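You operate a simulated robot arm through the tools that you are given. There is no shell and no other tool.

You are at the controls of a simulated two-armed robot. One attempt, no reset.

## Task
Switch on the black box, then the monitor, then the yellow box; check Diver 1's line.
Fine: white button for the monitor; hold the red talk button till its green lamp lights; leave knobs, plugs and the other buttons alone.

It is judged by the outcome, as a careful person would: the job done as asked, and still so three seconds after it is handed in. It fails if anything else is knocked over, pushed out of place, dropped, spilled or broken.

## Robot
Two 7-joint arms with fingered hands on one trunk that stands fixed in place. Base frame: the origin is at the foot of the trunk, x ahead of it, y to its left, z up; the work surface is at about z = 58. Readings come in cm, degrees, newtons and seconds.
The left shoulder is at [20, 13.5, 94.5], the right one opposite. With the tool pointing down near the work surface each hand reaches from about 10 to 94 cm from the base axis, measured 20 degrees to its own side. Payload 4 kg a hand.
Tool frame (each hand has its own): the origin (TCP) lies between the finger pads and is the grasp point; the fingertips stand 2.5 cm ahead of it; z points along the fingers, y is the line along which they close. The gripper opens to 8.8 cm. The gripper's body begins 2.9 cm behind the TCP. The gripper is a hand of 4 fingers: y runs from the thumb to the fingers, the wrist lies at [-1.3, -10.6, -17.4] in the tool frame, and closing takes about 1.5 s.
Orientation is that of the tool frame in the base frame, as a unit quaternion [w, x, y, z]. With the fingers straight down and the wrist toward the robot, the tool's x, y and z point along [0, 1, 0], [1, 0, 0] and [0, 0, -1] of the base frame.

## Interface
- The arms move only by the tool apply_moves. It takes "left_motion", "right_motion" or both (then of equal length, played together; a hand with none holds still); each is text: rows parted by semicolons, each of 6 numbers parted by spaces: the shift along the base's x, y, z in units of 40 mm (1.0 is 40 mm), then the turn, a rotation vector about the base's x, y, z in units of 6 degrees (1.0 is 6 degrees). In form: x y z rx ry rz; .... A call has 1 to 20 rows; each row shifts and turns the commanded pose from where the row before left it. "left_hand" and "right_hand" are, for a hand that has rows, the finger opening in m, from 0 to 0.088, set as the call begins (left out, the last holds). A call with a number of a shift or a turn outside -1 to 1 is refused whole. A row lasts 0.2 s, in which the tool goes at most 5 cm and 8.6 degrees; a call with a longer step from one row to the next is refused whole, and so is a gripper value outside its range. A pose out of reach is approached as far as the arm can. The call stops where the force on the tool passes 40 N (or 10 N more than at its start, if that is more) or the arm is blocked; 0.2 s more then pass. Each finger travels about 15.3 cm/s and halts on what it meets, pressing with about 28 N; the grip force reading is that of the motor and also rises with nothing between the fingers. The clock runs only during rows and for 0.2 s after the last one: add rows that do not move to give the fingers time. It gives the time, the measured TCP pose, the force on the tool (base axes), the opening and the grip force at its end, in the units of the frame above (readings bear some noise), with the torque about the TCP (base axes, N m) and any sound that the robot's microphone picked up.
- Cameras (640 x 400 px; columns grow to the right, rows downward): "scene" is now at [11.88, 5.85, 155.29]; the picture's right is [0.71, -0.71, 0.00], its down [-0.48, -0.47, -0.74] and it looks along [0.53, 0.52, -0.67] (base axes); focal length 343 px, centre (320, 200). "left" rides on the left gripper at [-6.4, -8.3, -9.8] in its tool frame; the picture's right is [-0.62, -0.37, 0.69], its down [0.71, -0.63, 0.30] and it looks along [0.32, 0.68, 0.65] (tool axes); focal length 265 px, centre (320, 200). "right" rides on the right gripper at [6.4, -8.3, -9.8] in its tool frame; the picture's right is [-0.62, 0.37, -0.69], its down [-0.71, -0.63, 0.30] and it looks along [-0.32, 0.68, 0.65] (tool axes); focal length 265 px, centre (320, 200). There is no depth. A picture from a camera that has moved, and an enlarged one, comes with that camera's place and axes in the base frame and with its lens.
- camera(camera): a new picture of that camera. It takes no simulated time.
- move_column(by): slides the trunk up (or, below 0, down) by that many cm; the arms and the scene camera ride with it, the base frame stays. It gives what a move gives, with no picture.
- curl_fingers(index, middle, ring, thumb_bend, thumb_turn, hand): sets how far each is bent, from 0 (flat) to 1 (curled in); at 0.3 the hand is open as for a grip, at 0.7 the pads meet at the TCP. One left out holds its place. A second passes; each finger stops where it meets its share of the squeeze, and holds until it gets a number again. A gripper value or a shape takes the hand back. It gives what a move gives, with no picture; readings hold the bend of each and the force on the fingers (four entries, about 0 where the hand has none), thumb and palm. thumb_turn goes from beside the hand (0) to across from the fingers (1), as for a grip.
- set_grasp(shape, hand): the hand has 4 fingers and takes this shape, open, in about a second: jaw (thumb against the fingers, like two jaws); tri (thumb and two fingers); tip (a fingertip pinch); poke (one finger out to press); point (the index stretched); flat (the hand flat); cup (the hand cupped); fist (a fist). The gripper value then closes the fingers along that shape, each until it touches; the sizes above hold for jaw. It gives what a move gives, with no picture.
- aim_head(pan, tilt): turns the head with the scene camera to pan (to the left, within 97 degrees either way) and tilt (down, from -29 to 69), counted from straight ahead of the robot. It gives what a move gives.
- close_up(camera, box): a new picture of the part [left, top, right, bottom] of that camera's present view, enlarged. It takes no simulated time.
- sign_off(): hands the job in; it is judged then, once.

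Places have to be worked out from the pictures, the camera data and where the tool is seen. Open the grippers and draw the arms clear of the work before you hand the job in, unless the task says otherwise.

The tools are called after "Emit:" by a JSON object that holds its "method" and its "body". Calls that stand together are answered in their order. apply_moves: Moves the arms, as the interface text tells. Its arguments: {"type":"object","properties":{"left_motion":{"type":"string"},"left_hand":{"type":"number"},"right_motion":{"type":"string"},"right_hand":{"type":"number"}},"required":[]} The other tools are called the same way: move_column (by) slides the trunk up or down; set_grasp (shape, hand) gives the hand a shape; curl_fingers (index, middle, ring, thumb_bend, thumb_turn, hand) moves the fingers one by one; aim_head (pan, tilt) turns the head that bears the scene camera; camera (camera) takes a picture; close_up (camera, box) takes an enlarged picture of a part of a camera's view; sign_off () hands the job in.

At the start:

```text
time_s: 0.0
left_position: [32.35, 43.45, 113.5]
left_ee_rot: [0.0, 0.707, 0.707, 0.0]
left_contact_force: [0.3, -0.2, -0.6]
left_moment: [-0.03, 0.04, -0.03]
left_grip_width: 8.79
left_gripper_force: 0.1
left_shape: jaw
left_bend: [0.3, 0.3, 0.3, 0.3, 0.98]
left_finger forces: [0.0, 0.1, 0.0, 0.0, 0.0, 0.0]
right_position: [57.0, 4.88, 112.94]
right_ee_rot: [0.0, 0.708, 0.707, 0.0]
right_contact_force: [0.0, 0.1, -0.7]
right_moment: [0.01, -0.04, 0.01]
right_grip_width: 8.75
right_gripper_force: 0.0
right_shape: jaw
right_bend: [0.3, 0.3, 0.3, 0.3, 0.98]
right_finger forces: [0.0, 0.1, 0.1, 0.0, 0.0, 0.0]
trunk travel left (down, up): [-55.0, 22.0]
head pan, tilt: [44.9, 42.1]
```

scene: 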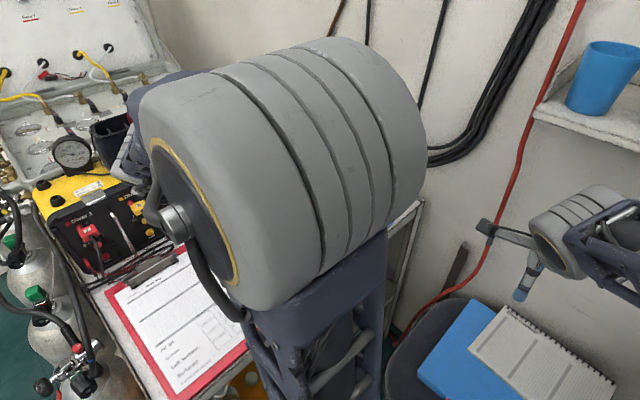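
right: 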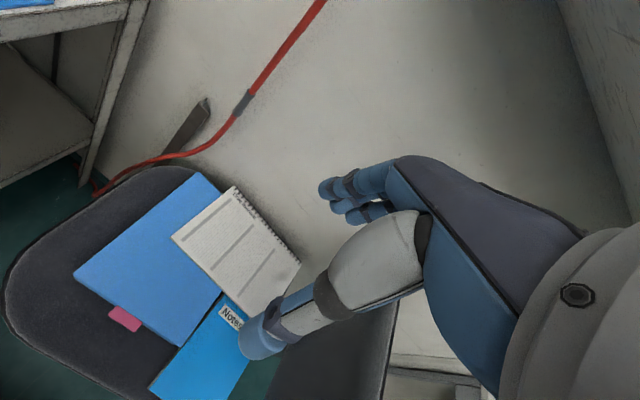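
left: 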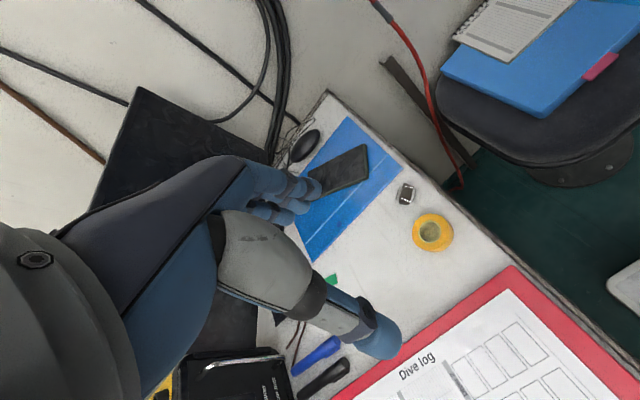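

The left arm blocks most of the scene view. I'll turn the head more to the left to see the boxes and the monitor.

Emit:
{"method": "aim_head", "body": {"pan": 75, "tilt": 45}}

```text
time_s: 0.9
left_position: [32.22, 43.47, 113.43]
left_ee_rot: [0.0, 0.707, 0.707, -0.001]
left_contact_force: [-1.0, 0.8, -0.5]
left_moment: [0.0, 0.01, -0.01]
left_grip_width: 8.77
left_gripper_force: 0.1
left_shape: jaw
left_bend: [0.3, 0.3, 0.3, 0.3, 0.98]
left_finger forces: [0.0, 0.0, 0.1, 0.0, 0.1, 0.0]
right_position: [57.14, 4.9, 112.88]
right_ee_rot: [-0.001, 0.707, 0.707, 0.0]
right_contact_force: [0.1, 0.2, -1.4]
right_moment: [0.04, -0.03, -0.02]
right_grip_width: 8.75
right_gripper_force: 0.1
right_shape: jaw
right_bend: [0.3, 0.3, 0.3, 0.3, 0.98]
right_finger forces: [0.0, 0.1, 0.0, 0.0, 0.0, 0.0]
trunk travel left (down, up): [-55.0, 22.0]
head pan, tilt: [75.0, 45.0]
```

Now I take a picture from the new head pose.

Emit:
{"method": "camera", "body": {"camera": "scene"}}

```text
taken
camera scene: at [8.07, 7.8, 154.88], right [0.97, -0.26, 0.0], down [-0.18, -0.68, -0.71], along [0.18, 0.68, -0.71], focal length 343 px, centre (320, 200)
```

scene: 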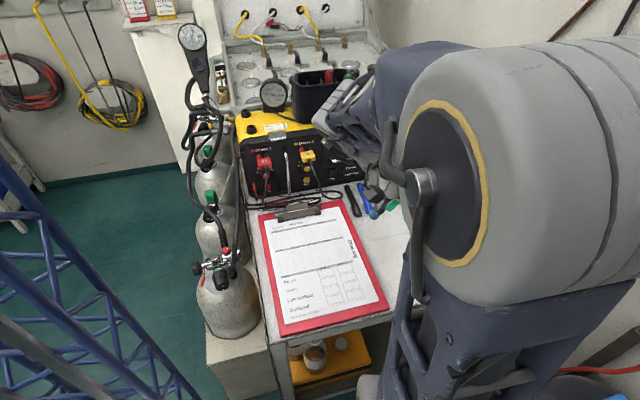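

I can see the yellow box with Diver 1 and Diver 2 plugs beyond the clipboard. Next I enlarge that part.

Emit:
{"method": "close_up", "body": {"camera": "scene", "box": [220, 80, 400, 220]}}

Emit:
{"method": "close_up", "body": {"camera": "scene", "box": [160, 0, 400, 150]}}

Emit:
{"method": "camera", "body": {"camera": "left"}}

```text
2.86 times, centred on (310, 150) of scene
camera zoom: at [8.07, 7.8, 154.88], right [0.97, -0.26, 0.0], down [-0.18, -0.68, -0.71], along [0.18, 0.68, -0.71], focal length 979 px, centre (349, 343)
```

zoom: 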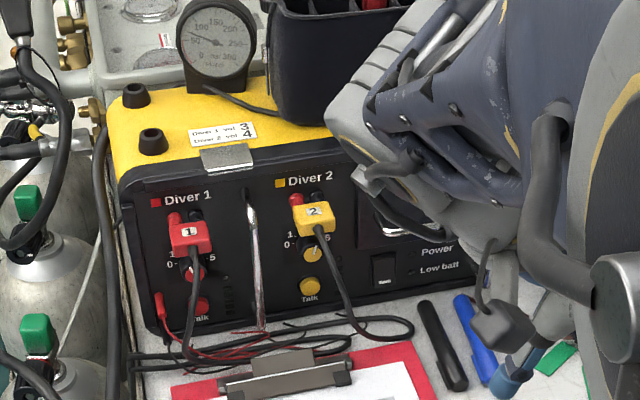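

```text
2.67 times, centred on (280, 75) of scene
camera zoom: at [8.07, 7.8, 154.88], right [0.97, -0.26, 0.0], down [-0.18, -0.68, -0.71], along [0.18, 0.68, -0.71], focal length 914 px, centre (427, 533)
```

zoom: 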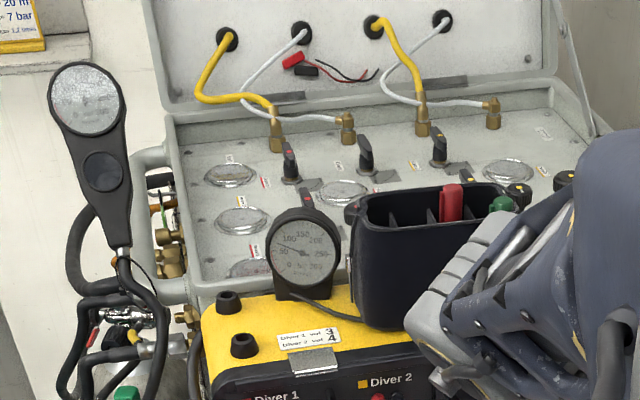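

```text
taken
camera left: at [24.07, 37.04, 123.41], right [-0.37, -0.62, -0.69], down [-0.63, 0.71, -0.3], along [0.68, 0.32, -0.65], focal length 265 px, centre (320, 200)
```

left: 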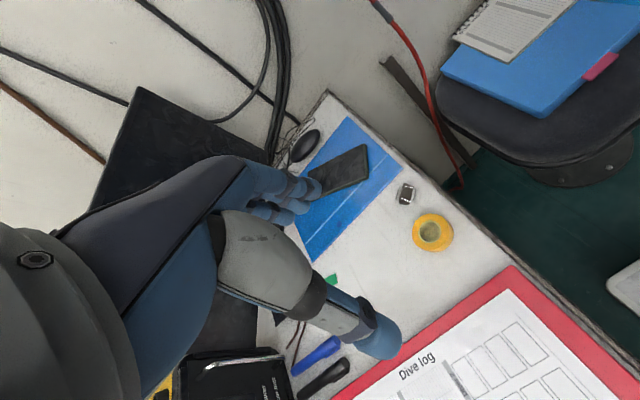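

The left arm still hides the monitor and the other box. Before moving the arms I look around ahead and to the right to find free space.

Emit:
{"method": "aim_head", "body": {"pan": 0, "tilt": 40}}

Emit:
{"method": "camera", "body": {"camera": "scene"}}

Emit:
{"method": "aim_head", "body": {"pan": 45, "tilt": 15}}

Emit:
{"method": "camera", "body": {"camera": "scene"}}

```text
time_s: 2.4
left_position: [32.37, 43.37, 113.47]
left_ee_rot: [0.0, 0.707, 0.707, 0.001]
left_contact_force: [0.7, -0.4, 0.0]
left_moment: [0.02, 0.0, -0.02]
left_grip_width: 8.79
left_gripper_force: 0.1
left_shape: jaw
left_bend: [0.3, 0.3, 0.3, 0.3, 0.98]
left_finger forces: [0.0, 0.0, 0.0, 0.0, 0.1, 0.1]
right_position: [57.1, 4.84, 112.99]
right_ee_rot: [0.0, 0.707, 0.707, 0.0]
right_contact_force: [0.0, -0.9, 0.5]
right_moment: [0.02, 0.01, 0.02]
right_grip_width: 8.77
right_gripper_force: 0.0
right_shape: jaw
right_bend: [0.3, 0.3, 0.3, 0.3, 0.98]
right_finger forces: [0.0, 0.1, 0.1, 0.0, 0.1, 0.1]
trunk travel left (down, up): [-55.0, 22.0]
head pan, tilt: [0.0, 40.0]
```

```text
taken
camera scene: at [14.46, -0.04, 155.6], right [0.0, -1.0, 0.0], down [-0.64, 0.0, -0.77], along [0.77, 0.0, -0.64], focal length 343 px, centre (320, 200)
```

scene: 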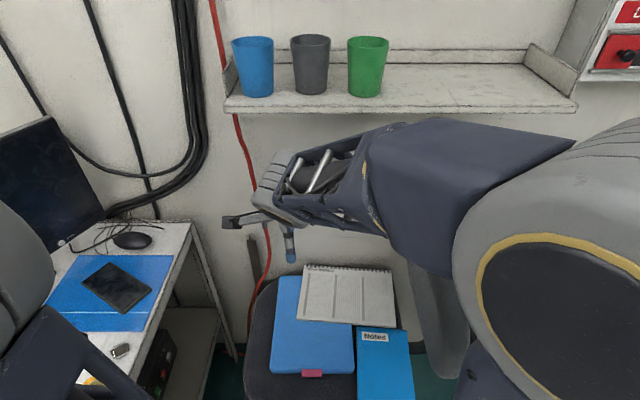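

```text
time_s: 3.5
left_position: [32.42, 43.52, 113.56]
left_ee_rot: [-0.001, 0.707, 0.707, 0.0]
left_contact_force: [0.0, -0.2, 0.3]
left_moment: [0.0, 0.01, 0.0]
left_grip_width: 8.75
left_gripper_force: 0.0
left_shape: jaw
left_bend: [0.3, 0.3, 0.3, 0.3, 0.98]
left_finger forces: [0.0, 0.0, 0.0, 0.0, 0.0, 0.0]
right_position: [57.1, 4.83, 112.99]
right_ee_rot: [-0.001, 0.707, 0.707, -0.001]
right_contact_force: [0.9, 0.5, 0.1]
right_moment: [0.02, 0.0, 0.0]
right_grip_width: 8.76
right_gripper_force: 0.0
right_shape: jaw
right_bend: [0.3, 0.3, 0.3, 0.3, 0.98]
right_finger forces: [0.1, 0.0, 0.0, 0.0, 0.0, 0.0]
trunk travel left (down, up): [-55.0, 22.0]
head pan, tilt: [45.0, 15.0]
```

```text
taken
camera scene: at [12.57, 6.55, 159.55], right [0.71, -0.71, 0.0], down [-0.18, -0.18, -0.97], along [0.68, 0.68, -0.26], focal length 343 px, centre (320, 200)
```

scene: 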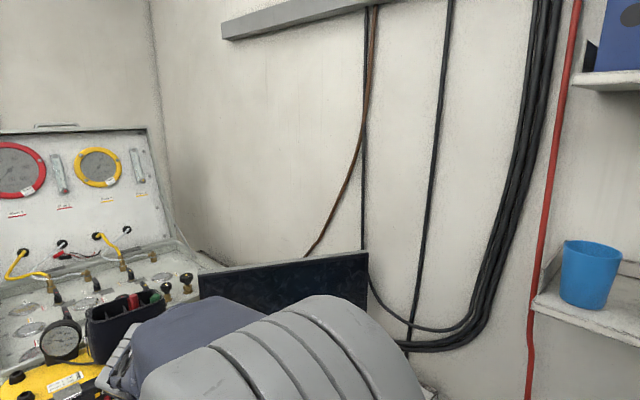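

The table runs along the left with the monitor on it, and the left elbow blocks the view. I move the right hand to the right (free space over the seat area) and then bring the left hand toward the centre front.

Emit:
{"method": "apply_moves", "body": {"right_motion": "-0.3 -1 0 0 0 0; -0.3 -1 0 0 0 0; -0.3 -1 0 0 0 0; -0.3 -1 0 0 0 0; -0.3 -1 0 0 0 0; -0.3 -1 0 0 0 0; -0.3 -1 0 0 0 0; 0 0 0 0 0 0"}}

Emit:
{"method": "apply_moves", "body": {"left_motion": "0.5 -0.8 0 0 0 0; 0.5 -0.8 0 0 0 0; 0.5 -0.8 0 0 0 0; 0.5 -0.8 0 0 0 0; 0.5 -0.8 0 0 0 0; 0.5 -0.8 0 0 0 0; 0.5 -0.8 0 0 0 0; 0 -0.8 0 0 0 0; 0 0 0 0 0 0"}}

Emit:
{"method": "camera", "body": {"camera": "scene"}}

```text
time_s: 5.3
left_position: [32.31, 43.61, 113.54]
left_ee_rot: [0.0, 0.707, 0.707, 0.0]
left_contact_force: [-0.7, 0.0, 0.2]
left_moment: [0.02, 0.05, -0.04]
left_grip_width: 8.75
left_gripper_force: 0.1
left_shape: jaw
left_bend: [0.3, 0.3, 0.3, 0.3, 0.98]
left_finger forces: [0.1, 0.0, 0.0, 0.0, 0.1, 0.0]
right_position: [48.35, -23.12, 113.1]
right_ee_rot: [0.0, 0.707, 0.707, 0.0]
right_contact_force: [-0.3, -0.4, -0.7]
right_moment: [0.0, 0.0, 0.02]
right_grip_width: 8.76
right_gripper_force: 0.1
right_shape: jaw
right_bend: [0.3, 0.3, 0.3, 0.3, 0.98]
right_finger forces: [0.0, 0.0, 0.0, 0.0, 0.0, 0.0]
trunk travel left (down, up): [-55.0, 22.0]
head pan, tilt: [45.0, 15.0]
```

```text
time_s: 7.3
left_position: [46.69, 18.05, 113.57]
left_ee_rot: [-0.001, 0.707, 0.707, 0.0]
left_contact_force: [0.4, 0.0, -0.7]
left_moment: [0.03, -0.02, -0.02]
left_grip_width: 8.74
left_gripper_force: 0.0
left_shape: jaw
left_bend: [0.3, 0.3, 0.3, 0.3, 0.98]
left_finger forces: [0.1, 0.0, 0.1, 0.0, 0.1, 0.0]
right_position: [48.51, -23.06, 113.24]
right_ee_rot: [0.0, 0.707, 0.707, 0.0]
right_contact_force: [0.6, 0.0, 0.4]
right_moment: [-0.02, 0.03, -0.01]
right_grip_width: 8.75
right_gripper_force: 0.0
right_shape: jaw
right_bend: [0.3, 0.3, 0.3, 0.3, 0.98]
right_finger forces: [0.0, 0.0, 0.0, 0.1, 0.1, 0.0]
trunk travel left (down, up): [-55.0, 22.0]
head pan, tilt: [45.0, 15.0]
```

```text
taken
camera scene: at [12.56, 6.55, 159.56], right [0.71, -0.71, 0.0], down [-0.18, -0.18, -0.97], along [0.68, 0.68, -0.26], focal length 343 px, centre (320, 200)
```

scene: 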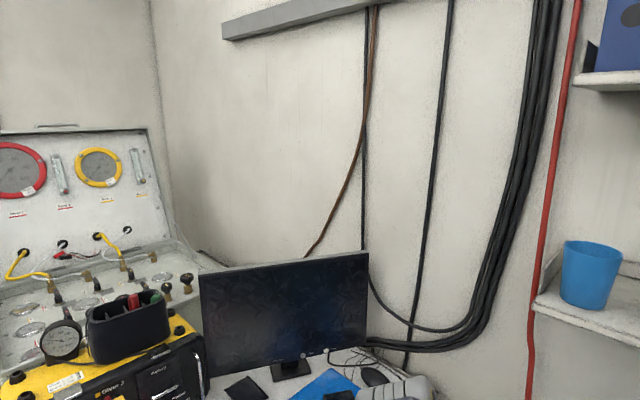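

The monitor is now visible. I tilt and pan the head to get the whole table in view.

Emit:
{"method": "aim_head", "body": {"pan": 66, "tilt": 38}}

Emit:
{"method": "camera", "body": {"camera": "scene"}}

Emit:
{"method": "close_up", "body": {"camera": "scene", "box": [200, 80, 360, 180]}}

Emit:
{"method": "close_up", "body": {"camera": "scene", "box": [340, 60, 600, 240]}}

```text
time_s: 8.2
left_position: [46.78, 17.98, 113.57]
left_ee_rot: [0.0, 0.707, 0.708, 0.0]
left_contact_force: [-1.2, 0.2, -0.1]
left_moment: [0.03, 0.02, 0.01]
left_grip_width: 8.75
left_gripper_force: 0.0
left_shape: jaw
left_bend: [0.3, 0.3, 0.3, 0.3, 0.98]
left_finger forces: [0.0, 0.0, 0.0, 0.1, 0.0, 0.0]
right_position: [48.47, -23.07, 113.2]
right_ee_rot: [0.001, 0.706, 0.708, 0.0]
right_contact_force: [0.5, -0.5, 0.1]
right_moment: [-0.01, -0.01, -0.01]
right_grip_width: 8.77
right_gripper_force: 0.0
right_shape: jaw
right_bend: [0.3, 0.3, 0.3, 0.3, 0.98]
right_finger forces: [0.1, 0.0, 0.0, 0.1, 0.0, 0.1]
trunk travel left (down, up): [-55.0, 22.0]
head pan, tilt: [66.0, 38.0]
```

```text
taken
camera scene: at [9.48, 7.83, 155.91], right [0.91, -0.41, 0.0], down [-0.25, -0.56, -0.79], along [0.32, 0.72, -0.61], focal length 343 px, centre (320, 200)
```

scene: 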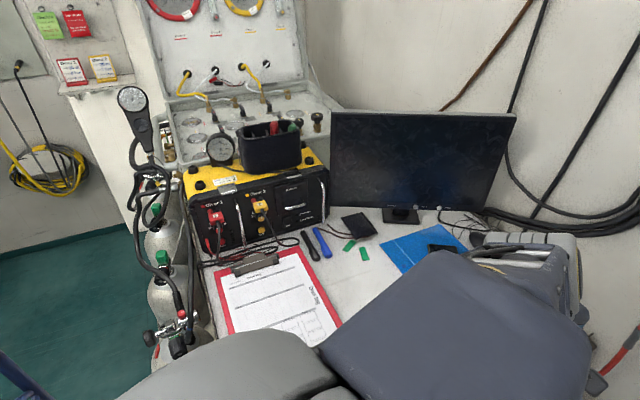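

```text
4.00 times, centred on (280, 130) of scene
camera zoom: at [9.48, 7.83, 155.91], right [0.91, -0.41, 0.0], down [-0.25, -0.56, -0.79], along [0.32, 0.72, -0.61], focal length 1370 px, centre (480, 480)
```

zoom: 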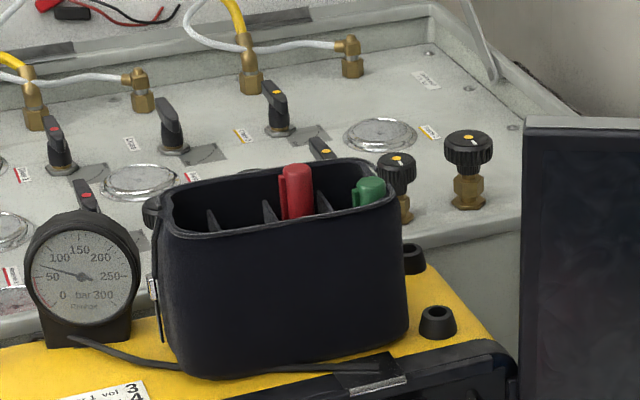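

```text
2.22 times, centred on (470, 150) of scene
camera zoom: at [9.48, 7.83, 155.91], right [0.91, -0.41, 0.0], down [-0.25, -0.56, -0.79], along [0.32, 0.72, -0.61], focal length 761 px, centre (-13, 311)
```

zoom: 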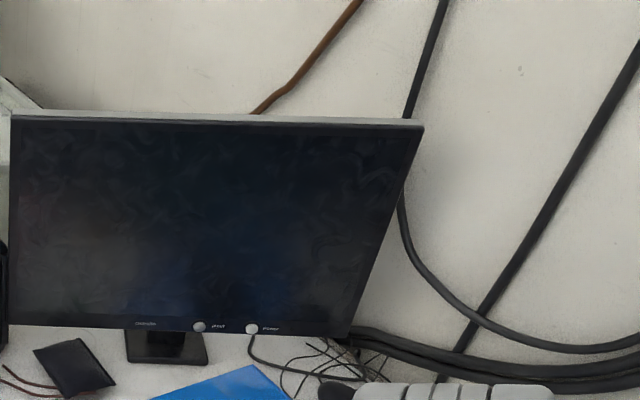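

The monitor has two small buttons on its lower bezel. I enlarge these, the panel of the yellow box and the small black thing on the table.

Emit:
{"method": "close_up", "body": {"camera": "scene", "box": [380, 190, 480, 240]}}

Emit:
{"method": "close_up", "body": {"camera": "scene", "box": [190, 160, 340, 260]}}

Emit:
{"method": "close_up", "body": {"camera": "scene", "box": [290, 190, 410, 270]}}

Emit:
{"method": "camera", "body": {"camera": "left"}}

```text
6.40 times, centred on (430, 215) of scene
camera zoom: at [9.48, 7.83, 155.91], right [0.91, -0.41, 0.0], down [-0.25, -0.56, -0.79], along [0.32, 0.72, -0.61], focal length 2193 px, centre (-384, 104)
```

zoom: 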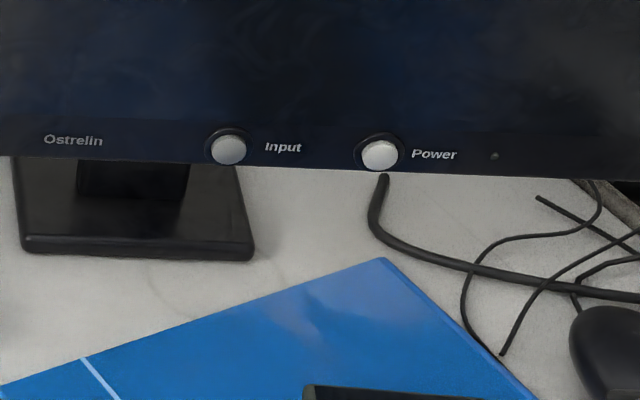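

```text
4.00 times, centred on (265, 210) of scene
camera zoom: at [9.48, 7.83, 155.91], right [0.91, -0.41, 0.0], down [-0.25, -0.56, -0.79], along [0.32, 0.72, -0.61], focal length 1370 px, centre (540, 160)
```

zoom: 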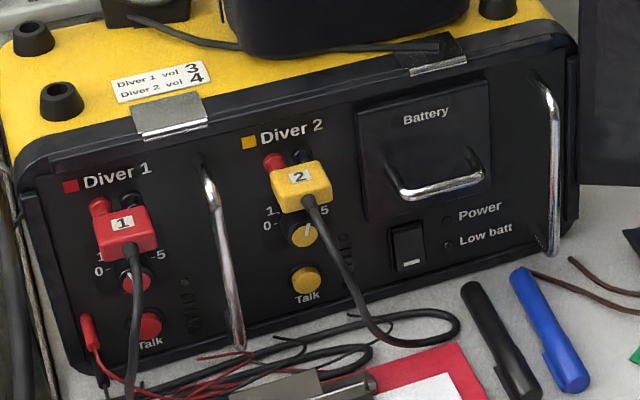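

```text
5.00 times, centred on (350, 230) of scene
camera zoom: at [9.48, 7.83, 155.91], right [0.91, -0.41, 0.0], down [-0.25, -0.56, -0.79], along [0.32, 0.72, -0.61], focal length 1713 px, centre (170, 50)
```

zoom: 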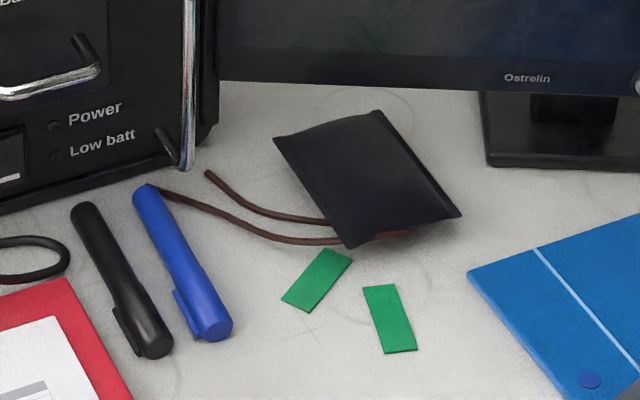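

```text
taken
camera left: at [38.43, 11.62, 123.49], right [-0.37, -0.62, -0.69], down [-0.63, 0.71, -0.3], along [0.68, 0.32, -0.65], focal length 265 px, centre (320, 200)
```

left: 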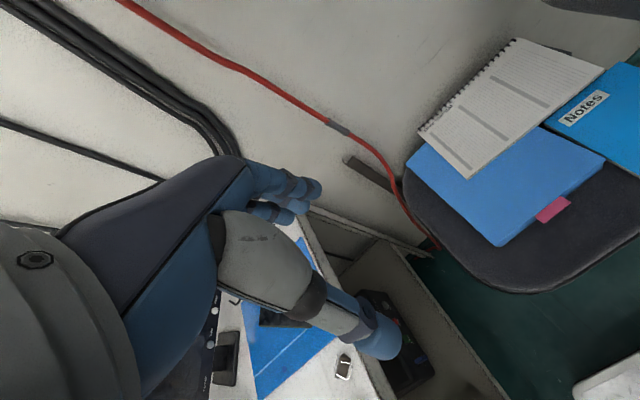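

Monitor: "Input" and "Power" buttons; the yellow box has a rocker next to "Power" and a red Talk button under Diver 1. A black box sits on the lower shelf under the table; I look there with the head.

Emit:
{"method": "aim_head", "body": {"pan": 25, "tilt": 52}}

Emit:
{"method": "camera", "body": {"camera": "scene"}}

Emit:
{"method": "close_up", "body": {"camera": "left", "box": [320, 240, 520, 400]}}

```text
time_s: 9.3
left_position: [46.81, 18.05, 113.58]
left_ee_rot: [0.0, 0.708, 0.707, 0.0]
left_contact_force: [0.4, -0.4, -0.5]
left_moment: [0.02, 0.01, 0.0]
left_grip_width: 8.77
left_gripper_force: 0.1
left_shape: jaw
left_bend: [0.3, 0.3, 0.3, 0.3, 0.98]
left_finger forces: [0.1, 0.0, 0.1, 0.0, 0.0, 0.1]
right_position: [48.41, -23.07, 113.14]
right_ee_rot: [0.0, 0.707, 0.707, 0.0]
right_contact_force: [-0.3, 1.1, 0.2]
right_moment: [0.0, -0.01, -0.03]
right_grip_width: 8.76
right_gripper_force: 0.1
right_shape: jaw
right_bend: [0.3, 0.3, 0.3, 0.3, 0.98]
right_finger forces: [0.0, 0.1, 0.0, 0.0, 0.0, 0.1]
trunk travel left (down, up): [-55.0, 22.0]
head pan, tilt: [25.0, 52.0]
```

```text
taken
camera scene: at [12.76, 3.13, 153.92], right [0.42, -0.91, 0.0], down [-0.71, -0.33, -0.62], along [0.56, 0.26, -0.79], focal length 343 px, centre (320, 200)
```

scene: 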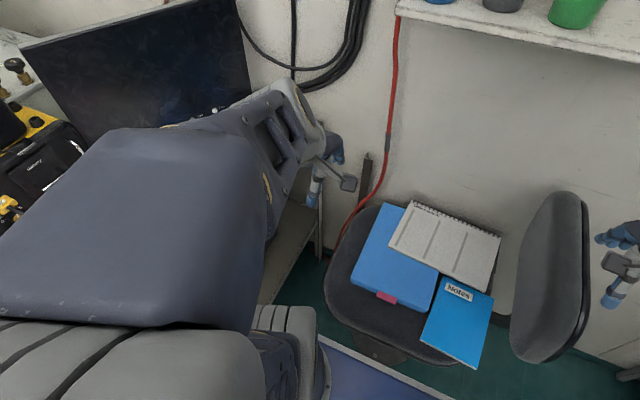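

```text
2.50 times, centred on (420, 320) of left
camera zoom: at [38.43, 11.62, 123.49], right [-0.37, -0.62, -0.69], down [-0.63, 0.71, -0.3], along [0.68, 0.32, -0.65], focal length 664 px, centre (70, -100)
```

zoom: 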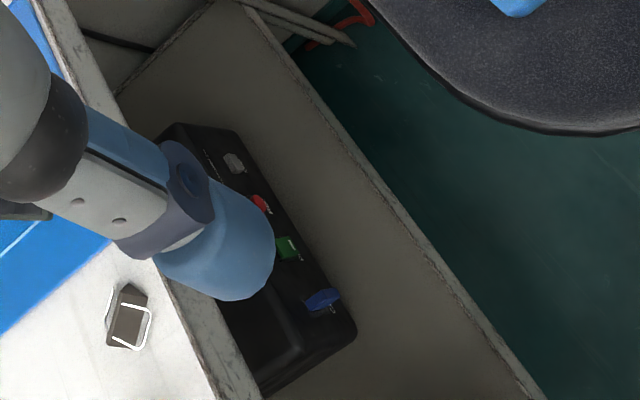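

The black box on the lower shelf has several coloured buttons. I first need true heights: I raise the trunk 20 cm and take the same view again for parallax.

Emit:
{"method": "move_column", "body": {"by": 20}}

Emit:
{"method": "aim_head", "body": {"pan": 66, "tilt": 38}}

Emit:
{"method": "camera", "body": {"camera": "scene"}}

Emit:
{"method": "close_up", "body": {"camera": "scene", "box": [190, 190, 340, 290]}}

Emit:
{"method": "close_up", "body": {"camera": "scene", "box": [340, 190, 500, 290]}}

```text
time_s: 11.5
left_position: [46.74, 18.14, 133.58]
left_ee_rot: [-0.001, 0.707, 0.707, 0.0]
left_contact_force: [-0.9, 0.0, -0.7]
left_moment: [0.01, -0.01, 0.01]
left_grip_width: 8.74
left_gripper_force: 0.0
left_shape: jaw
left_bend: [0.3, 0.3, 0.3, 0.3, 0.98]
left_finger forces: [0.0, 0.1, 0.0, 0.1, 0.1, 0.1]
right_position: [48.52, -23.07, 133.05]
right_ee_rot: [0.0, 0.707, 0.707, 0.0]
right_contact_force: [-0.4, 0.5, 0.6]
right_moment: [0.0, -0.01, 0.01]
right_grip_width: 8.74
right_gripper_force: 0.1
right_shape: jaw
right_bend: [0.3, 0.3, 0.3, 0.3, 0.98]
right_finger forces: [0.0, 0.0, 0.0, 0.0, 0.0, 0.0]
trunk travel left (down, up): [-75.0, 2.0]
head pan, tilt: [25.0, 52.0]
```

```text
time_s: 12.5
left_position: [46.75, 18.17, 133.6]
left_ee_rot: [-0.001, 0.707, 0.708, 0.0]
left_contact_force: [0.9, 0.6, 0.2]
left_moment: [0.0, 0.0, -0.01]
left_grip_width: 8.75
left_gripper_force: 0.0
left_shape: jaw
left_bend: [0.3, 0.3, 0.3, 0.3, 0.98]
left_finger forces: [0.0, 0.0, 0.1, 0.0, 0.0, 0.0]
right_position: [48.44, -23.14, 133.19]
right_ee_rot: [0.0, 0.707, 0.707, 0.0]
right_contact_force: [0.0, 0.3, 0.5]
right_moment: [0.02, -0.01, 0.02]
right_grip_width: 8.75
right_gripper_force: 0.0
right_shape: jaw
right_bend: [0.3, 0.3, 0.3, 0.3, 0.98]
right_finger forces: [0.1, 0.1, 0.0, 0.0, 0.1, 0.0]
trunk travel left (down, up): [-75.0, 2.0]
head pan, tilt: [66.0, 38.0]
```

```text
taken
camera scene: at [9.48, 7.83, 175.9], right [0.91, -0.41, 0.0], down [-0.25, -0.56, -0.79], along [0.32, 0.72, -0.62], focal length 343 px, centre (320, 200)
```

scene: 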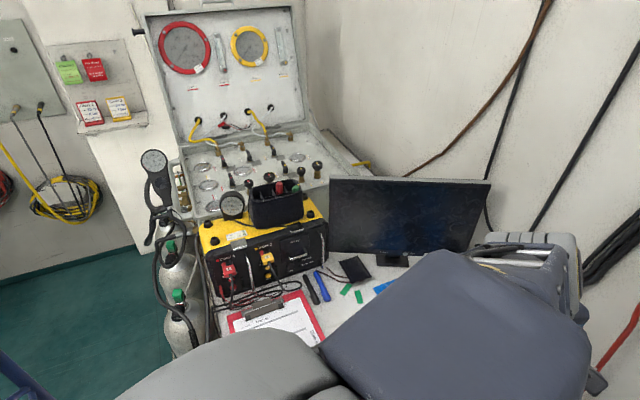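

```text
4.00 times, centred on (265, 240) of scene
camera zoom: at [9.48, 7.83, 175.9], right [0.91, -0.41, 0.0], down [-0.25, -0.56, -0.79], along [0.32, 0.72, -0.62], focal length 1370 px, centre (540, 40)
```

zoom: 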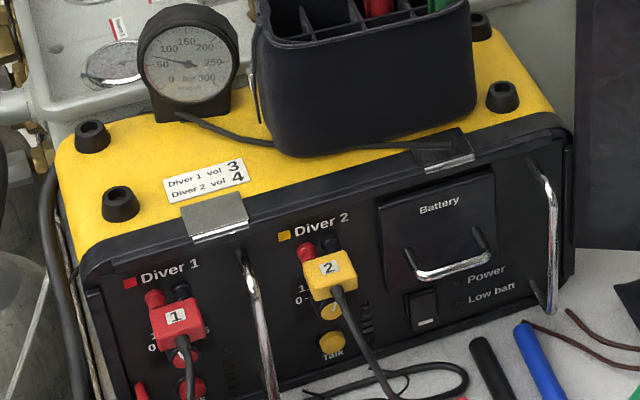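

```text
4.00 times, centred on (420, 240) of scene
camera zoom: at [9.48, 7.83, 175.9], right [0.91, -0.41, 0.0], down [-0.25, -0.56, -0.79], along [0.32, 0.72, -0.62], focal length 1370 px, centre (-80, 40)
```

zoom: 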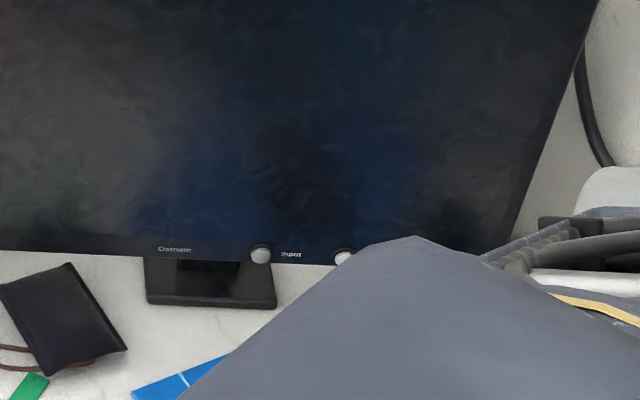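

Parallax gives: table top at z≈84, yellow box front at y≈82 (rocker ≈[31.8, 82.4, 86.9], Talk 1 ≈[12.1, 81.8, 87.6]), monitor Power ≈[73.5, 65, 92]. I bring the trunk back down and shape the left hand to poke.

Emit:
{"method": "move_column", "body": {"by": -20}}

Emit:
{"method": "set_grasp", "body": {"shape": "poke", "hand": "left"}}

Emit:
{"method": "camera", "body": {"camera": "left"}}

```text
time_s: 14.7
left_position: [46.89, 17.98, 113.58]
left_ee_rot: [0.001, 0.707, 0.707, 0.0]
left_contact_force: [-0.6, -0.4, 0.0]
left_moment: [0.01, 0.05, -0.02]
left_grip_width: 8.76
left_gripper_force: 0.1
left_shape: jaw
left_bend: [0.3, 0.3, 0.3, 0.3, 0.98]
left_finger forces: [0.1, 0.1, 0.0, 0.0, 0.0, 0.1]
right_position: [48.6, -23.12, 113.25]
right_ee_rot: [0.0, 0.707, 0.708, 0.0]
right_contact_force: [0.1, 0.6, 0.7]
right_moment: [0.01, 0.01, -0.02]
right_grip_width: 8.76
right_gripper_force: 0.0
right_shape: jaw
right_bend: [0.3, 0.3, 0.3, 0.3, 0.98]
right_finger forces: [0.0, 0.1, 0.1, 0.1, 0.1, 0.0]
trunk travel left (down, up): [-55.0, 22.0]
head pan, tilt: [66.0, 38.0]
```

```text
time_s: 15.6
left_position: [46.65, 17.99, 113.5]
left_ee_rot: [-0.001, 0.707, 0.707, 0.0]
left_contact_force: [-0.1, 1.0, -0.1]
left_moment: [-0.02, 0.03, 0.0]
left_grip_width: 0.01
left_gripper_force: 0.0
left_shape: poke
left_bend: [0.7, 0.7, 0.99, 1.0, 1.0]
left_finger forces: [0.0, 0.0, 0.0, 0.0, 0.0, 0.1]
right_position: [48.43, -23.06, 113.14]
right_ee_rot: [0.0, 0.708, 0.706, 0.0]
right_contact_force: [0.0, 0.7, -0.6]
right_moment: [0.0, 0.0, -0.02]
right_grip_width: 8.76
right_gripper_force: 0.0
right_shape: jaw
right_bend: [0.3, 0.3, 0.3, 0.3, 0.98]
right_finger forces: [0.1, 0.0, 0.1, 0.0, 0.0, 0.0]
trunk travel left (down, up): [-55.0, 22.0]
head pan, tilt: [66.0, 38.0]
```

```text
taken
camera left: at [38.43, 11.62, 123.49], right [-0.37, -0.62, -0.69], down [-0.63, 0.71, -0.3], along [0.68, 0.32, -0.65], focal length 265 px, centre (320, 200)
```

left: 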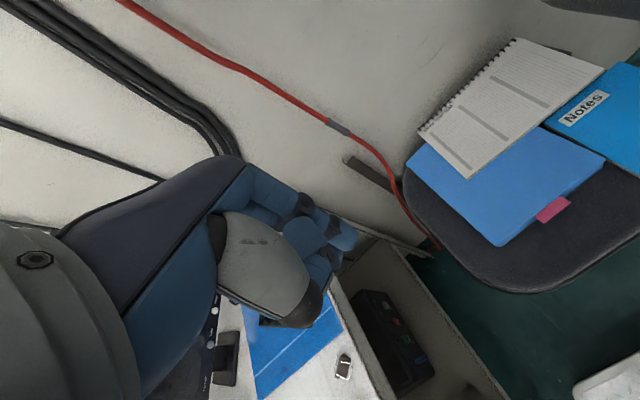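

The hand is in poke shape; I enlarge the view of the fingertips, and of the black box which is now less hidden.

Emit:
{"method": "close_up", "body": {"camera": "left", "box": [220, 160, 380, 340]}}

Emit:
{"method": "close_up", "body": {"camera": "left", "box": [330, 260, 490, 400]}}

```text
2.22 times, centred on (300, 250) of left
camera zoom: at [38.43, 11.62, 123.49], right [-0.37, -0.62, -0.69], down [-0.63, 0.71, -0.3], along [0.68, 0.32, -0.65], focal length 590 px, centre (364, 89)
```

zoom: 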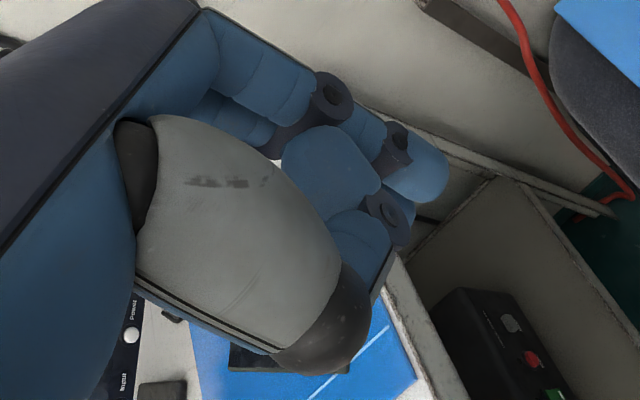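

```text
2.86 times, centred on (410, 330) of left
camera zoom: at [38.43, 11.62, 123.49], right [-0.37, -0.62, -0.69], down [-0.63, 0.71, -0.3], along [0.68, 0.32, -0.65], focal length 758 px, centre (63, -171)
```

zoom: 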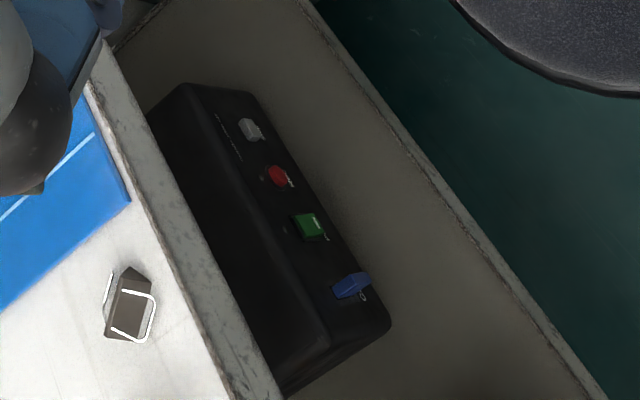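

The index finger is the one poking out. To read the black box's labels I'll use the right-hand camera: first raise the left hand out of the way, then lower and turn the right hand toward the box.

Emit:
{"method": "apply_moves", "body": {"left_motion": "0 0 0.8 0 0 0; 0 0 0.8 0 0 0; 0 0 0.8 0 0 0; 0 0 0.8 0 0 0", "right_motion": "0 0 -0.8 0 0 0.9; 0 0 -0.8 0 0 0.9; 0 0 -0.8 0 0 0.9; 0 0 -0.8 0 0 0.9"}}

Emit:
{"method": "apply_moves", "body": {"right_motion": "-0.1 0.6 -0.8 0 0 1; -0.1 0.6 -0.8 0 0 1; -0.1 0.6 -0.8 0 0 1; -0.1 0.6 -0.8 0 0 1; -0.1 0.6 -0.8 0 0 1; -0.1 0.7 0 0 0 1; -0.1 0.7 0 0 0 1; -0.2 0.8 0 0 0 1; -0.2 0.8 0 0 0 1; -0.2 0.8 0 0 0 0; -0.2 0.8 0 0 0 0; 0 0 0 0 0 0"}}

Emit:
{"method": "camera", "body": {"camera": "right"}}

```text
time_s: 16.6
left_position: [46.86, 18.18, 126.39]
left_ee_rot: [0.001, 0.708, 0.707, 0.0]
left_contact_force: [-0.5, -0.2, -0.5]
left_moment: [-0.04, 0.01, 0.0]
left_grip_width: 0.01
left_gripper_force: 0.0
left_shape: poke
left_bend: [0.7, 0.7, 0.99, 1.0, 1.0]
left_finger forces: [0.0, 0.0, 0.0, 0.0, 0.0, 0.0]
right_position: [49.55, -23.77, 100.84]
right_ee_rot: [0.0, 0.562, 0.827, 0.0]
right_contact_force: [0.1, 0.1, 0.5]
right_moment: [-0.01, 0.04, 0.0]
right_grip_width: 8.77
right_gripper_force: 0.2
right_shape: jaw
right_bend: [0.3, 0.3, 0.3, 0.3, 0.98]
right_finger forces: [0.0, 0.0, 0.0, 0.1, 0.1, 0.0]
right hand out of reach, approached as far as the arm can: row 2, 3, 4
trunk travel left (down, up): [-55.0, 22.0]
head pan, tilt: [66.0, 38.0]
```

```text
time_s: 19.2
left_position: [46.81, 18.27, 126.24]
left_ee_rot: [-0.001, 0.707, 0.707, 0.0]
left_contact_force: [0.1, 0.4, 0.0]
left_moment: [0.02, 0.0, 0.0]
left_grip_width: 0.0
left_gripper_force: 0.0
left_shape: poke
left_bend: [0.7, 0.7, 0.99, 1.0, 1.0]
left_finger forces: [0.0, 0.0, 0.0, 0.0, 0.0, 0.0]
right_position: [47.51, -0.12, 85.9]
right_ee_rot: [0.0, 0.124, 0.992, 0.0]
right_contact_force: [0.0, -0.9, -0.2]
right_moment: [-0.02, 0.03, -0.01]
right_grip_width: 8.78
right_gripper_force: 0.1
right_shape: jaw
right_bend: [0.3, 0.3, 0.3, 0.3, 0.98]
right_finger forces: [0.0, 0.0, 0.1, 0.0, 0.0, 0.1]
right hand out of reach, approached as far as the arm can: row 1, 2, 3, 10, 11
trunk travel left (down, up): [-55.0, 22.0]
head pan, tilt: [66.0, 38.0]
```

```text
taken
camera right: at [39.15, -6.56, 95.67], right [0.69, 0.2, 0.69], down [0.54, -0.79, -0.3], along [0.48, 0.58, -0.65], focal length 265 px, centre (320, 200)
```

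right: 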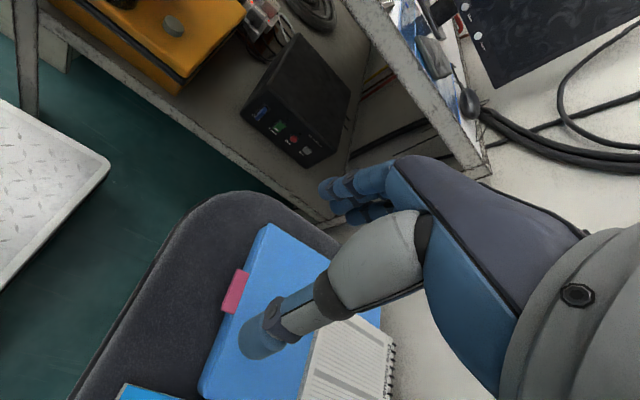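

The black box is now in clear view on the lower shelf. I enlarge it to read its buttons.

Emit:
{"method": "close_up", "body": {"camera": "right", "box": [230, 80, 350, 180]}}

Emit:
{"method": "close_up", "body": {"camera": "right", "box": [240, 100, 330, 170]}}

Emit:
{"method": "close_up", "body": {"camera": "right", "box": [40, 0, 520, 230]}}

```text
4.00 times, centred on (290, 130) of right
camera zoom: at [39.15, -6.56, 95.67], right [0.69, 0.2, 0.69], down [0.54, -0.79, -0.3], along [0.48, 0.58, -0.65], focal length 1062 px, centre (440, 480)
```

zoom: 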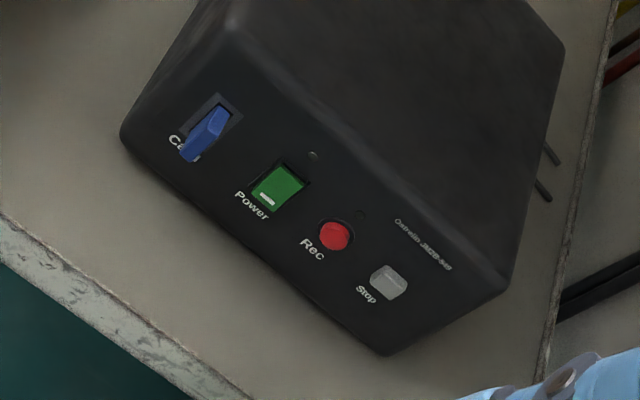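

```text
5.71 times, centred on (285, 135) of right
camera zoom: at [39.15, -6.56, 95.67], right [0.69, 0.2, 0.69], down [0.54, -0.79, -0.3], along [0.48, 0.58, -0.65], focal length 1517 px, centre (520, 571)
```

zoom: 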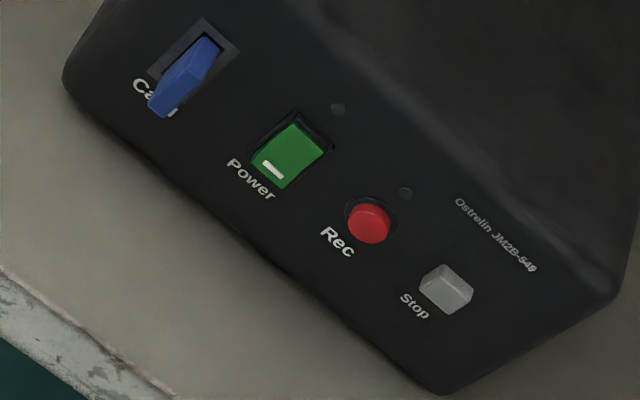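

```text
1.33 times, centred on (280, 115) of right
camera zoom: at [39.15, -6.56, 95.67], right [0.69, 0.2, 0.69], down [0.54, -0.79, -0.3], along [0.48, 0.58, -0.65], focal length 354 px, centre (373, 313)
```

zoom: 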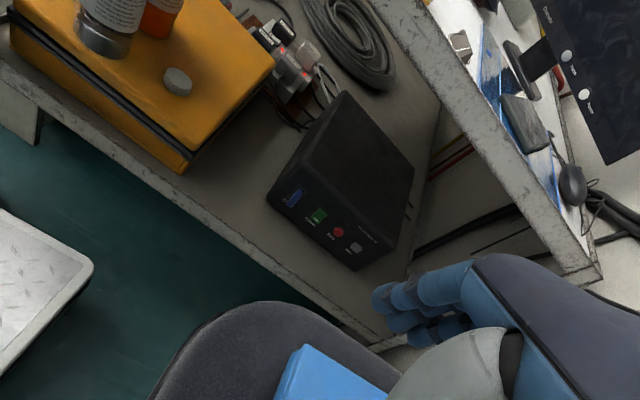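

The box (Ostrelin recorder) has a green "Power" rocker; triangulating it from both hand cameras gives ≈[55.2, 47.5, 48.3], front face at y≈47.4 looking toward −y, shelf at z≈43, chair seat in front at z≈60 up to y≈18. I check how both arms lie with the head camera before choosing an arm.

Emit:
{"method": "aim_head", "body": {"pan": 20, "tilt": 60}}

Emit:
{"method": "camera", "body": {"camera": "scene"}}

Emit:
{"method": "aim_head", "body": {"pan": 70, "tilt": 65}}

Emit:
{"method": "camera", "body": {"camera": "scene"}}

```text
time_s: 20.4
left_position: [46.81, 18.18, 126.39]
left_ee_rot: [0.0, 0.707, 0.707, 0.0]
left_contact_force: [0.5, -0.9, -0.5]
left_moment: [0.0, 0.01, -0.01]
left_grip_width: 0.0
left_gripper_force: 0.1
left_shape: poke
left_bend: [0.7, 0.7, 0.99, 1.0, 1.0]
left_finger forces: [0.0, 0.1, 0.0, 0.1, 0.1, 0.1]
right_position: [47.48, -0.07, 85.9]
right_ee_rot: [-0.001, 0.126, 0.992, 0.0]
right_contact_force: [0.1, -0.4, -0.4]
right_moment: [-0.02, -0.02, -0.03]
right_grip_width: 8.75
right_gripper_force: 0.0
right_shape: jaw
right_bend: [0.3, 0.3, 0.3, 0.3, 0.98]
right_finger forces: [0.0, 0.1, 0.0, 0.0, 0.0, 0.1]
trunk travel left (down, up): [-55.0, 22.0]
head pan, tilt: [20.0, 60.0]
```

```text
taken
camera scene: at [12.23, 2.23, 152.93], right [0.34, -0.94, 0.0], down [-0.81, -0.3, -0.5], along [0.47, 0.17, -0.87], focal length 343 px, centre (320, 200)
```

scene: 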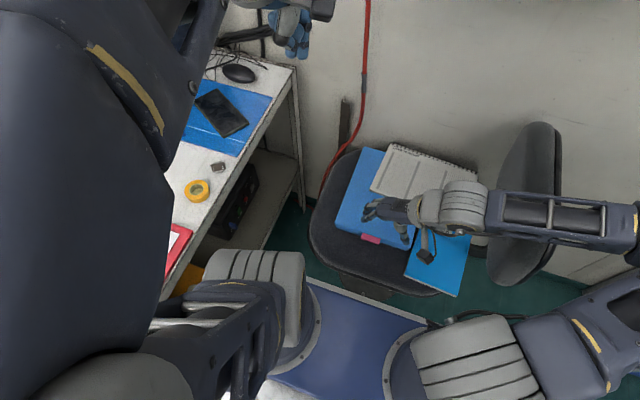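

```text
time_s: 21.5
left_position: [46.74, 18.04, 126.34]
left_ee_rot: [-0.001, 0.707, 0.707, -0.001]
left_contact_force: [-0.2, 0.3, 0.0]
left_moment: [0.01, 0.0, 0.0]
left_grip_width: 0.0
left_gripper_force: 0.1
left_shape: poke
left_bend: [0.7, 0.7, 0.99, 1.0, 1.0]
left_finger forces: [0.0, 0.0, 0.0, 0.1, 0.0, 0.0]
right_position: [47.4, -0.15, 85.93]
right_ee_rot: [0.0, 0.125, 0.992, 0.0]
right_contact_force: [-0.6, 0.1, 1.2]
right_moment: [0.0, 0.0, 0.0]
right_grip_width: 8.76
right_gripper_force: 0.0
right_shape: jaw
right_bend: [0.3, 0.3, 0.3, 0.3, 0.98]
right_finger forces: [0.1, 0.0, 0.0, 0.1, 0.1, 0.1]
trunk travel left (down, up): [-55.0, 22.0]
head pan, tilt: [70.0, 65.0]
```

```text
taken
camera scene: at [8.04, 5.65, 152.37], right [0.94, -0.34, 0.0], down [-0.31, -0.85, -0.42], along [0.14, 0.4, -0.91], focal length 343 px, centre (320, 200)
```

scene: 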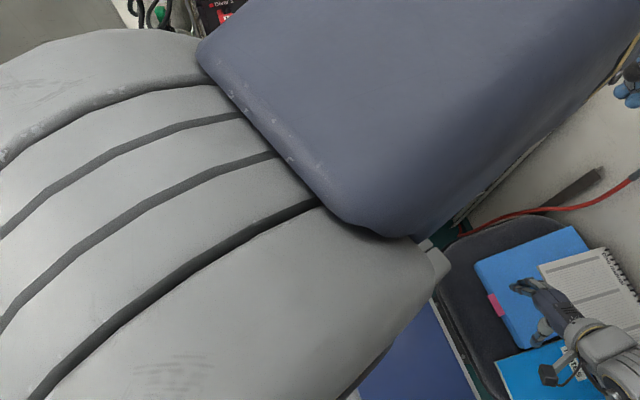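

The elbows wing outward, so the right arm suits the low black box (the left elbow would meet the table). I try the "point" shape on the right hand to see how far the index reaches.

Emit:
{"method": "set_grasp", "body": {"shape": "point", "hand": "right"}}

Emit:
{"method": "camera", "body": {"camera": "right"}}

Emit:
{"method": "aim_head", "body": {"pan": 5, "tilt": 55}}

Emit:
{"method": "camera", "body": {"camera": "scene"}}

```text
time_s: 22.4
left_position: [46.84, 18.13, 126.4]
left_ee_rot: [0.0, 0.707, 0.707, 0.0]
left_contact_force: [-0.7, 0.4, -0.1]
left_moment: [-0.02, 0.03, 0.0]
left_grip_width: 0.0
left_gripper_force: 0.1
left_shape: poke
left_bend: [0.7, 0.7, 0.99, 1.0, 1.0]
left_finger forces: [0.0, 0.0, 0.0, 0.0, 0.1, 0.1]
right_position: [47.41, -0.15, 85.88]
right_ee_rot: [0.0, 0.125, 0.992, 0.0]
right_contact_force: [0.4, 0.2, 0.3]
right_moment: [0.01, 0.0, 0.02]
right_grip_width: 8.08
right_gripper_force: 0.1
right_shape: point
right_bend: [0.2, 1.0, 1.0, 0.98, 0.88]
right_finger forces: [0.0, 0.1, 0.0, 0.0, 0.1, 0.0]
trunk travel left (down, up): [-55.0, 22.0]
head pan, tilt: [70.0, 65.0]
```

```text
taken
camera right: at [39.16, -6.57, 95.66], right [0.69, 0.2, 0.69], down [0.54, -0.79, -0.3], along [0.48, 0.58, -0.65], focal length 265 px, centre (320, 200)
```

right: 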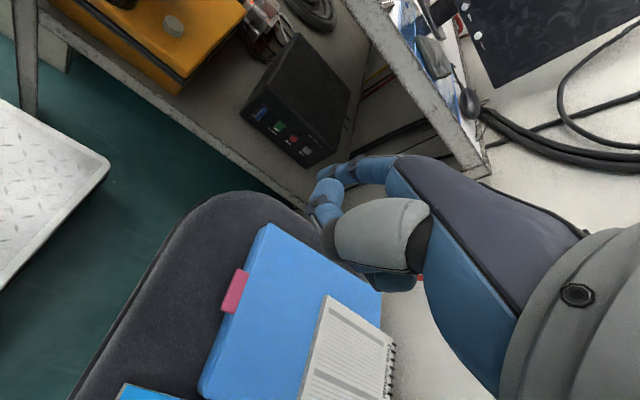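

```text
time_s: 23.8
left_position: [46.75, 18.2, 126.37]
left_ee_rot: [0.0, 0.707, 0.707, 0.0]
left_contact_force: [0.3, 0.3, 0.0]
left_moment: [0.02, 0.01, 0.03]
left_grip_width: 0.0
left_gripper_force: 0.0
left_shape: poke
left_bend: [0.7, 0.7, 0.99, 1.0, 1.0]
left_finger forces: [0.0, 0.0, 0.0, 0.1, 0.0, 0.0]
right_position: [47.49, -0.24, 85.9]
right_ee_rot: [0.0, 0.127, 0.992, 0.0]
right_contact_force: [0.8, -0.3, -1.0]
right_moment: [0.01, 0.02, 0.01]
right_grip_width: 8.03
right_gripper_force: 0.0
right_shape: point
right_bend: [0.2, 1.0, 1.0, 0.98, 0.88]
right_finger forces: [0.0, 0.0, 0.0, 0.0, 0.0, 0.0]
trunk travel left (down, up): [-55.0, 22.0]
head pan, tilt: [5.0, 55.0]
```

```text
taken
camera scene: at [13.14, 0.58, 153.53], right [0.09, -1.0, 0.0], down [-0.82, -0.07, -0.57], along [0.57, 0.05, -0.82], focal length 343 px, centre (320, 200)
```

scene: 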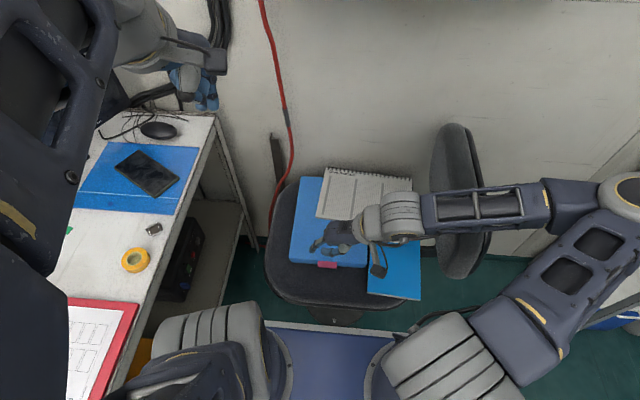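

In "point" the index stands out with the others curled. I enlarge both views to locate the index tip relative to the TCP.

Emit:
{"method": "close_up", "body": {"camera": "right", "box": [280, 120, 460, 300]}}

Emit:
{"method": "close_up", "body": {"camera": "scene", "box": [280, 170, 440, 290]}}

```text
2.22 times, centred on (370, 210) of right
camera zoom: at [39.16, -6.57, 95.66], right [0.69, 0.2, 0.69], down [0.54, -0.79, -0.3], along [0.48, 0.58, -0.65], focal length 590 px, centre (209, 178)
```

zoom: 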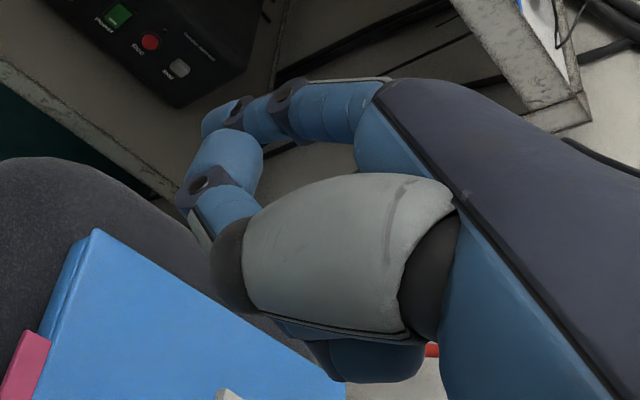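

```text
3.33 times, centred on (360, 230) of scene
camera zoom: at [13.14, 0.58, 153.53], right [0.09, -1.0, 0.0], down [-0.82, -0.07, -0.57], along [0.57, 0.05, -0.82], focal length 1142 px, centre (187, 100)
```

zoom: 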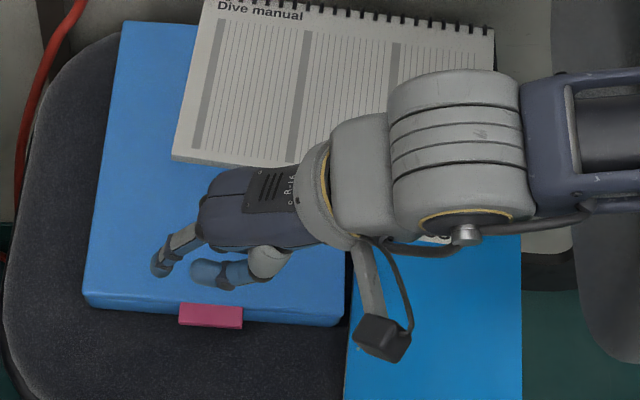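

The right index tip in "point" is near tool [1.7, 5.5, 1.8]. I look at the left hand's poke shape from the head to compare.

Emit:
{"method": "aim_head", "body": {"pan": 25, "tilt": 40}}

Emit:
{"method": "close_up", "body": {"camera": "scene", "box": [160, 50, 440, 230]}}

```text
time_s: 24.6
left_position: [46.81, 18.18, 126.31]
left_ee_rot: [0.0, 0.708, 0.706, 0.0]
left_contact_force: [0.1, -0.9, -0.1]
left_moment: [-0.02, 0.0, -0.01]
left_grip_width: 0.0
left_gripper_force: 0.1
left_shape: poke
left_bend: [0.7, 0.7, 0.99, 1.0, 1.0]
left_finger forces: [0.0, 0.0, 0.0, 0.0, 0.0, 0.0]
right_position: [47.42, -0.22, 85.97]
right_ee_rot: [-0.001, 0.125, 0.992, 0.0]
right_contact_force: [0.6, -0.9, 0.2]
right_moment: [0.03, -0.02, 0.03]
right_grip_width: 8.07
right_gripper_force: 0.0
right_shape: point
right_bend: [0.2, 1.0, 1.0, 0.98, 0.88]
right_finger forces: [0.0, 0.1, 0.0, 0.0, 0.0, 0.1]
trunk travel left (down, up): [-55.0, 22.0]
head pan, tilt: [25.0, 40.0]
```

```text
2.22 times, centred on (300, 140) of scene
camera zoom: at [13.67, 3.53, 155.6], right [0.42, -0.91, 0.0], down [-0.58, -0.27, -0.77], along [0.69, 0.32, -0.64], focal length 761 px, centre (364, 333)
```

zoom: 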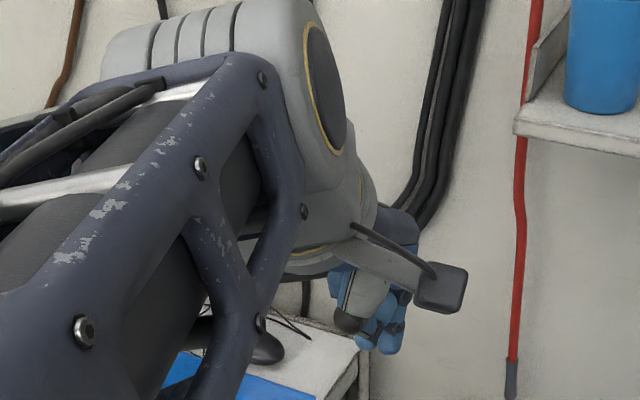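

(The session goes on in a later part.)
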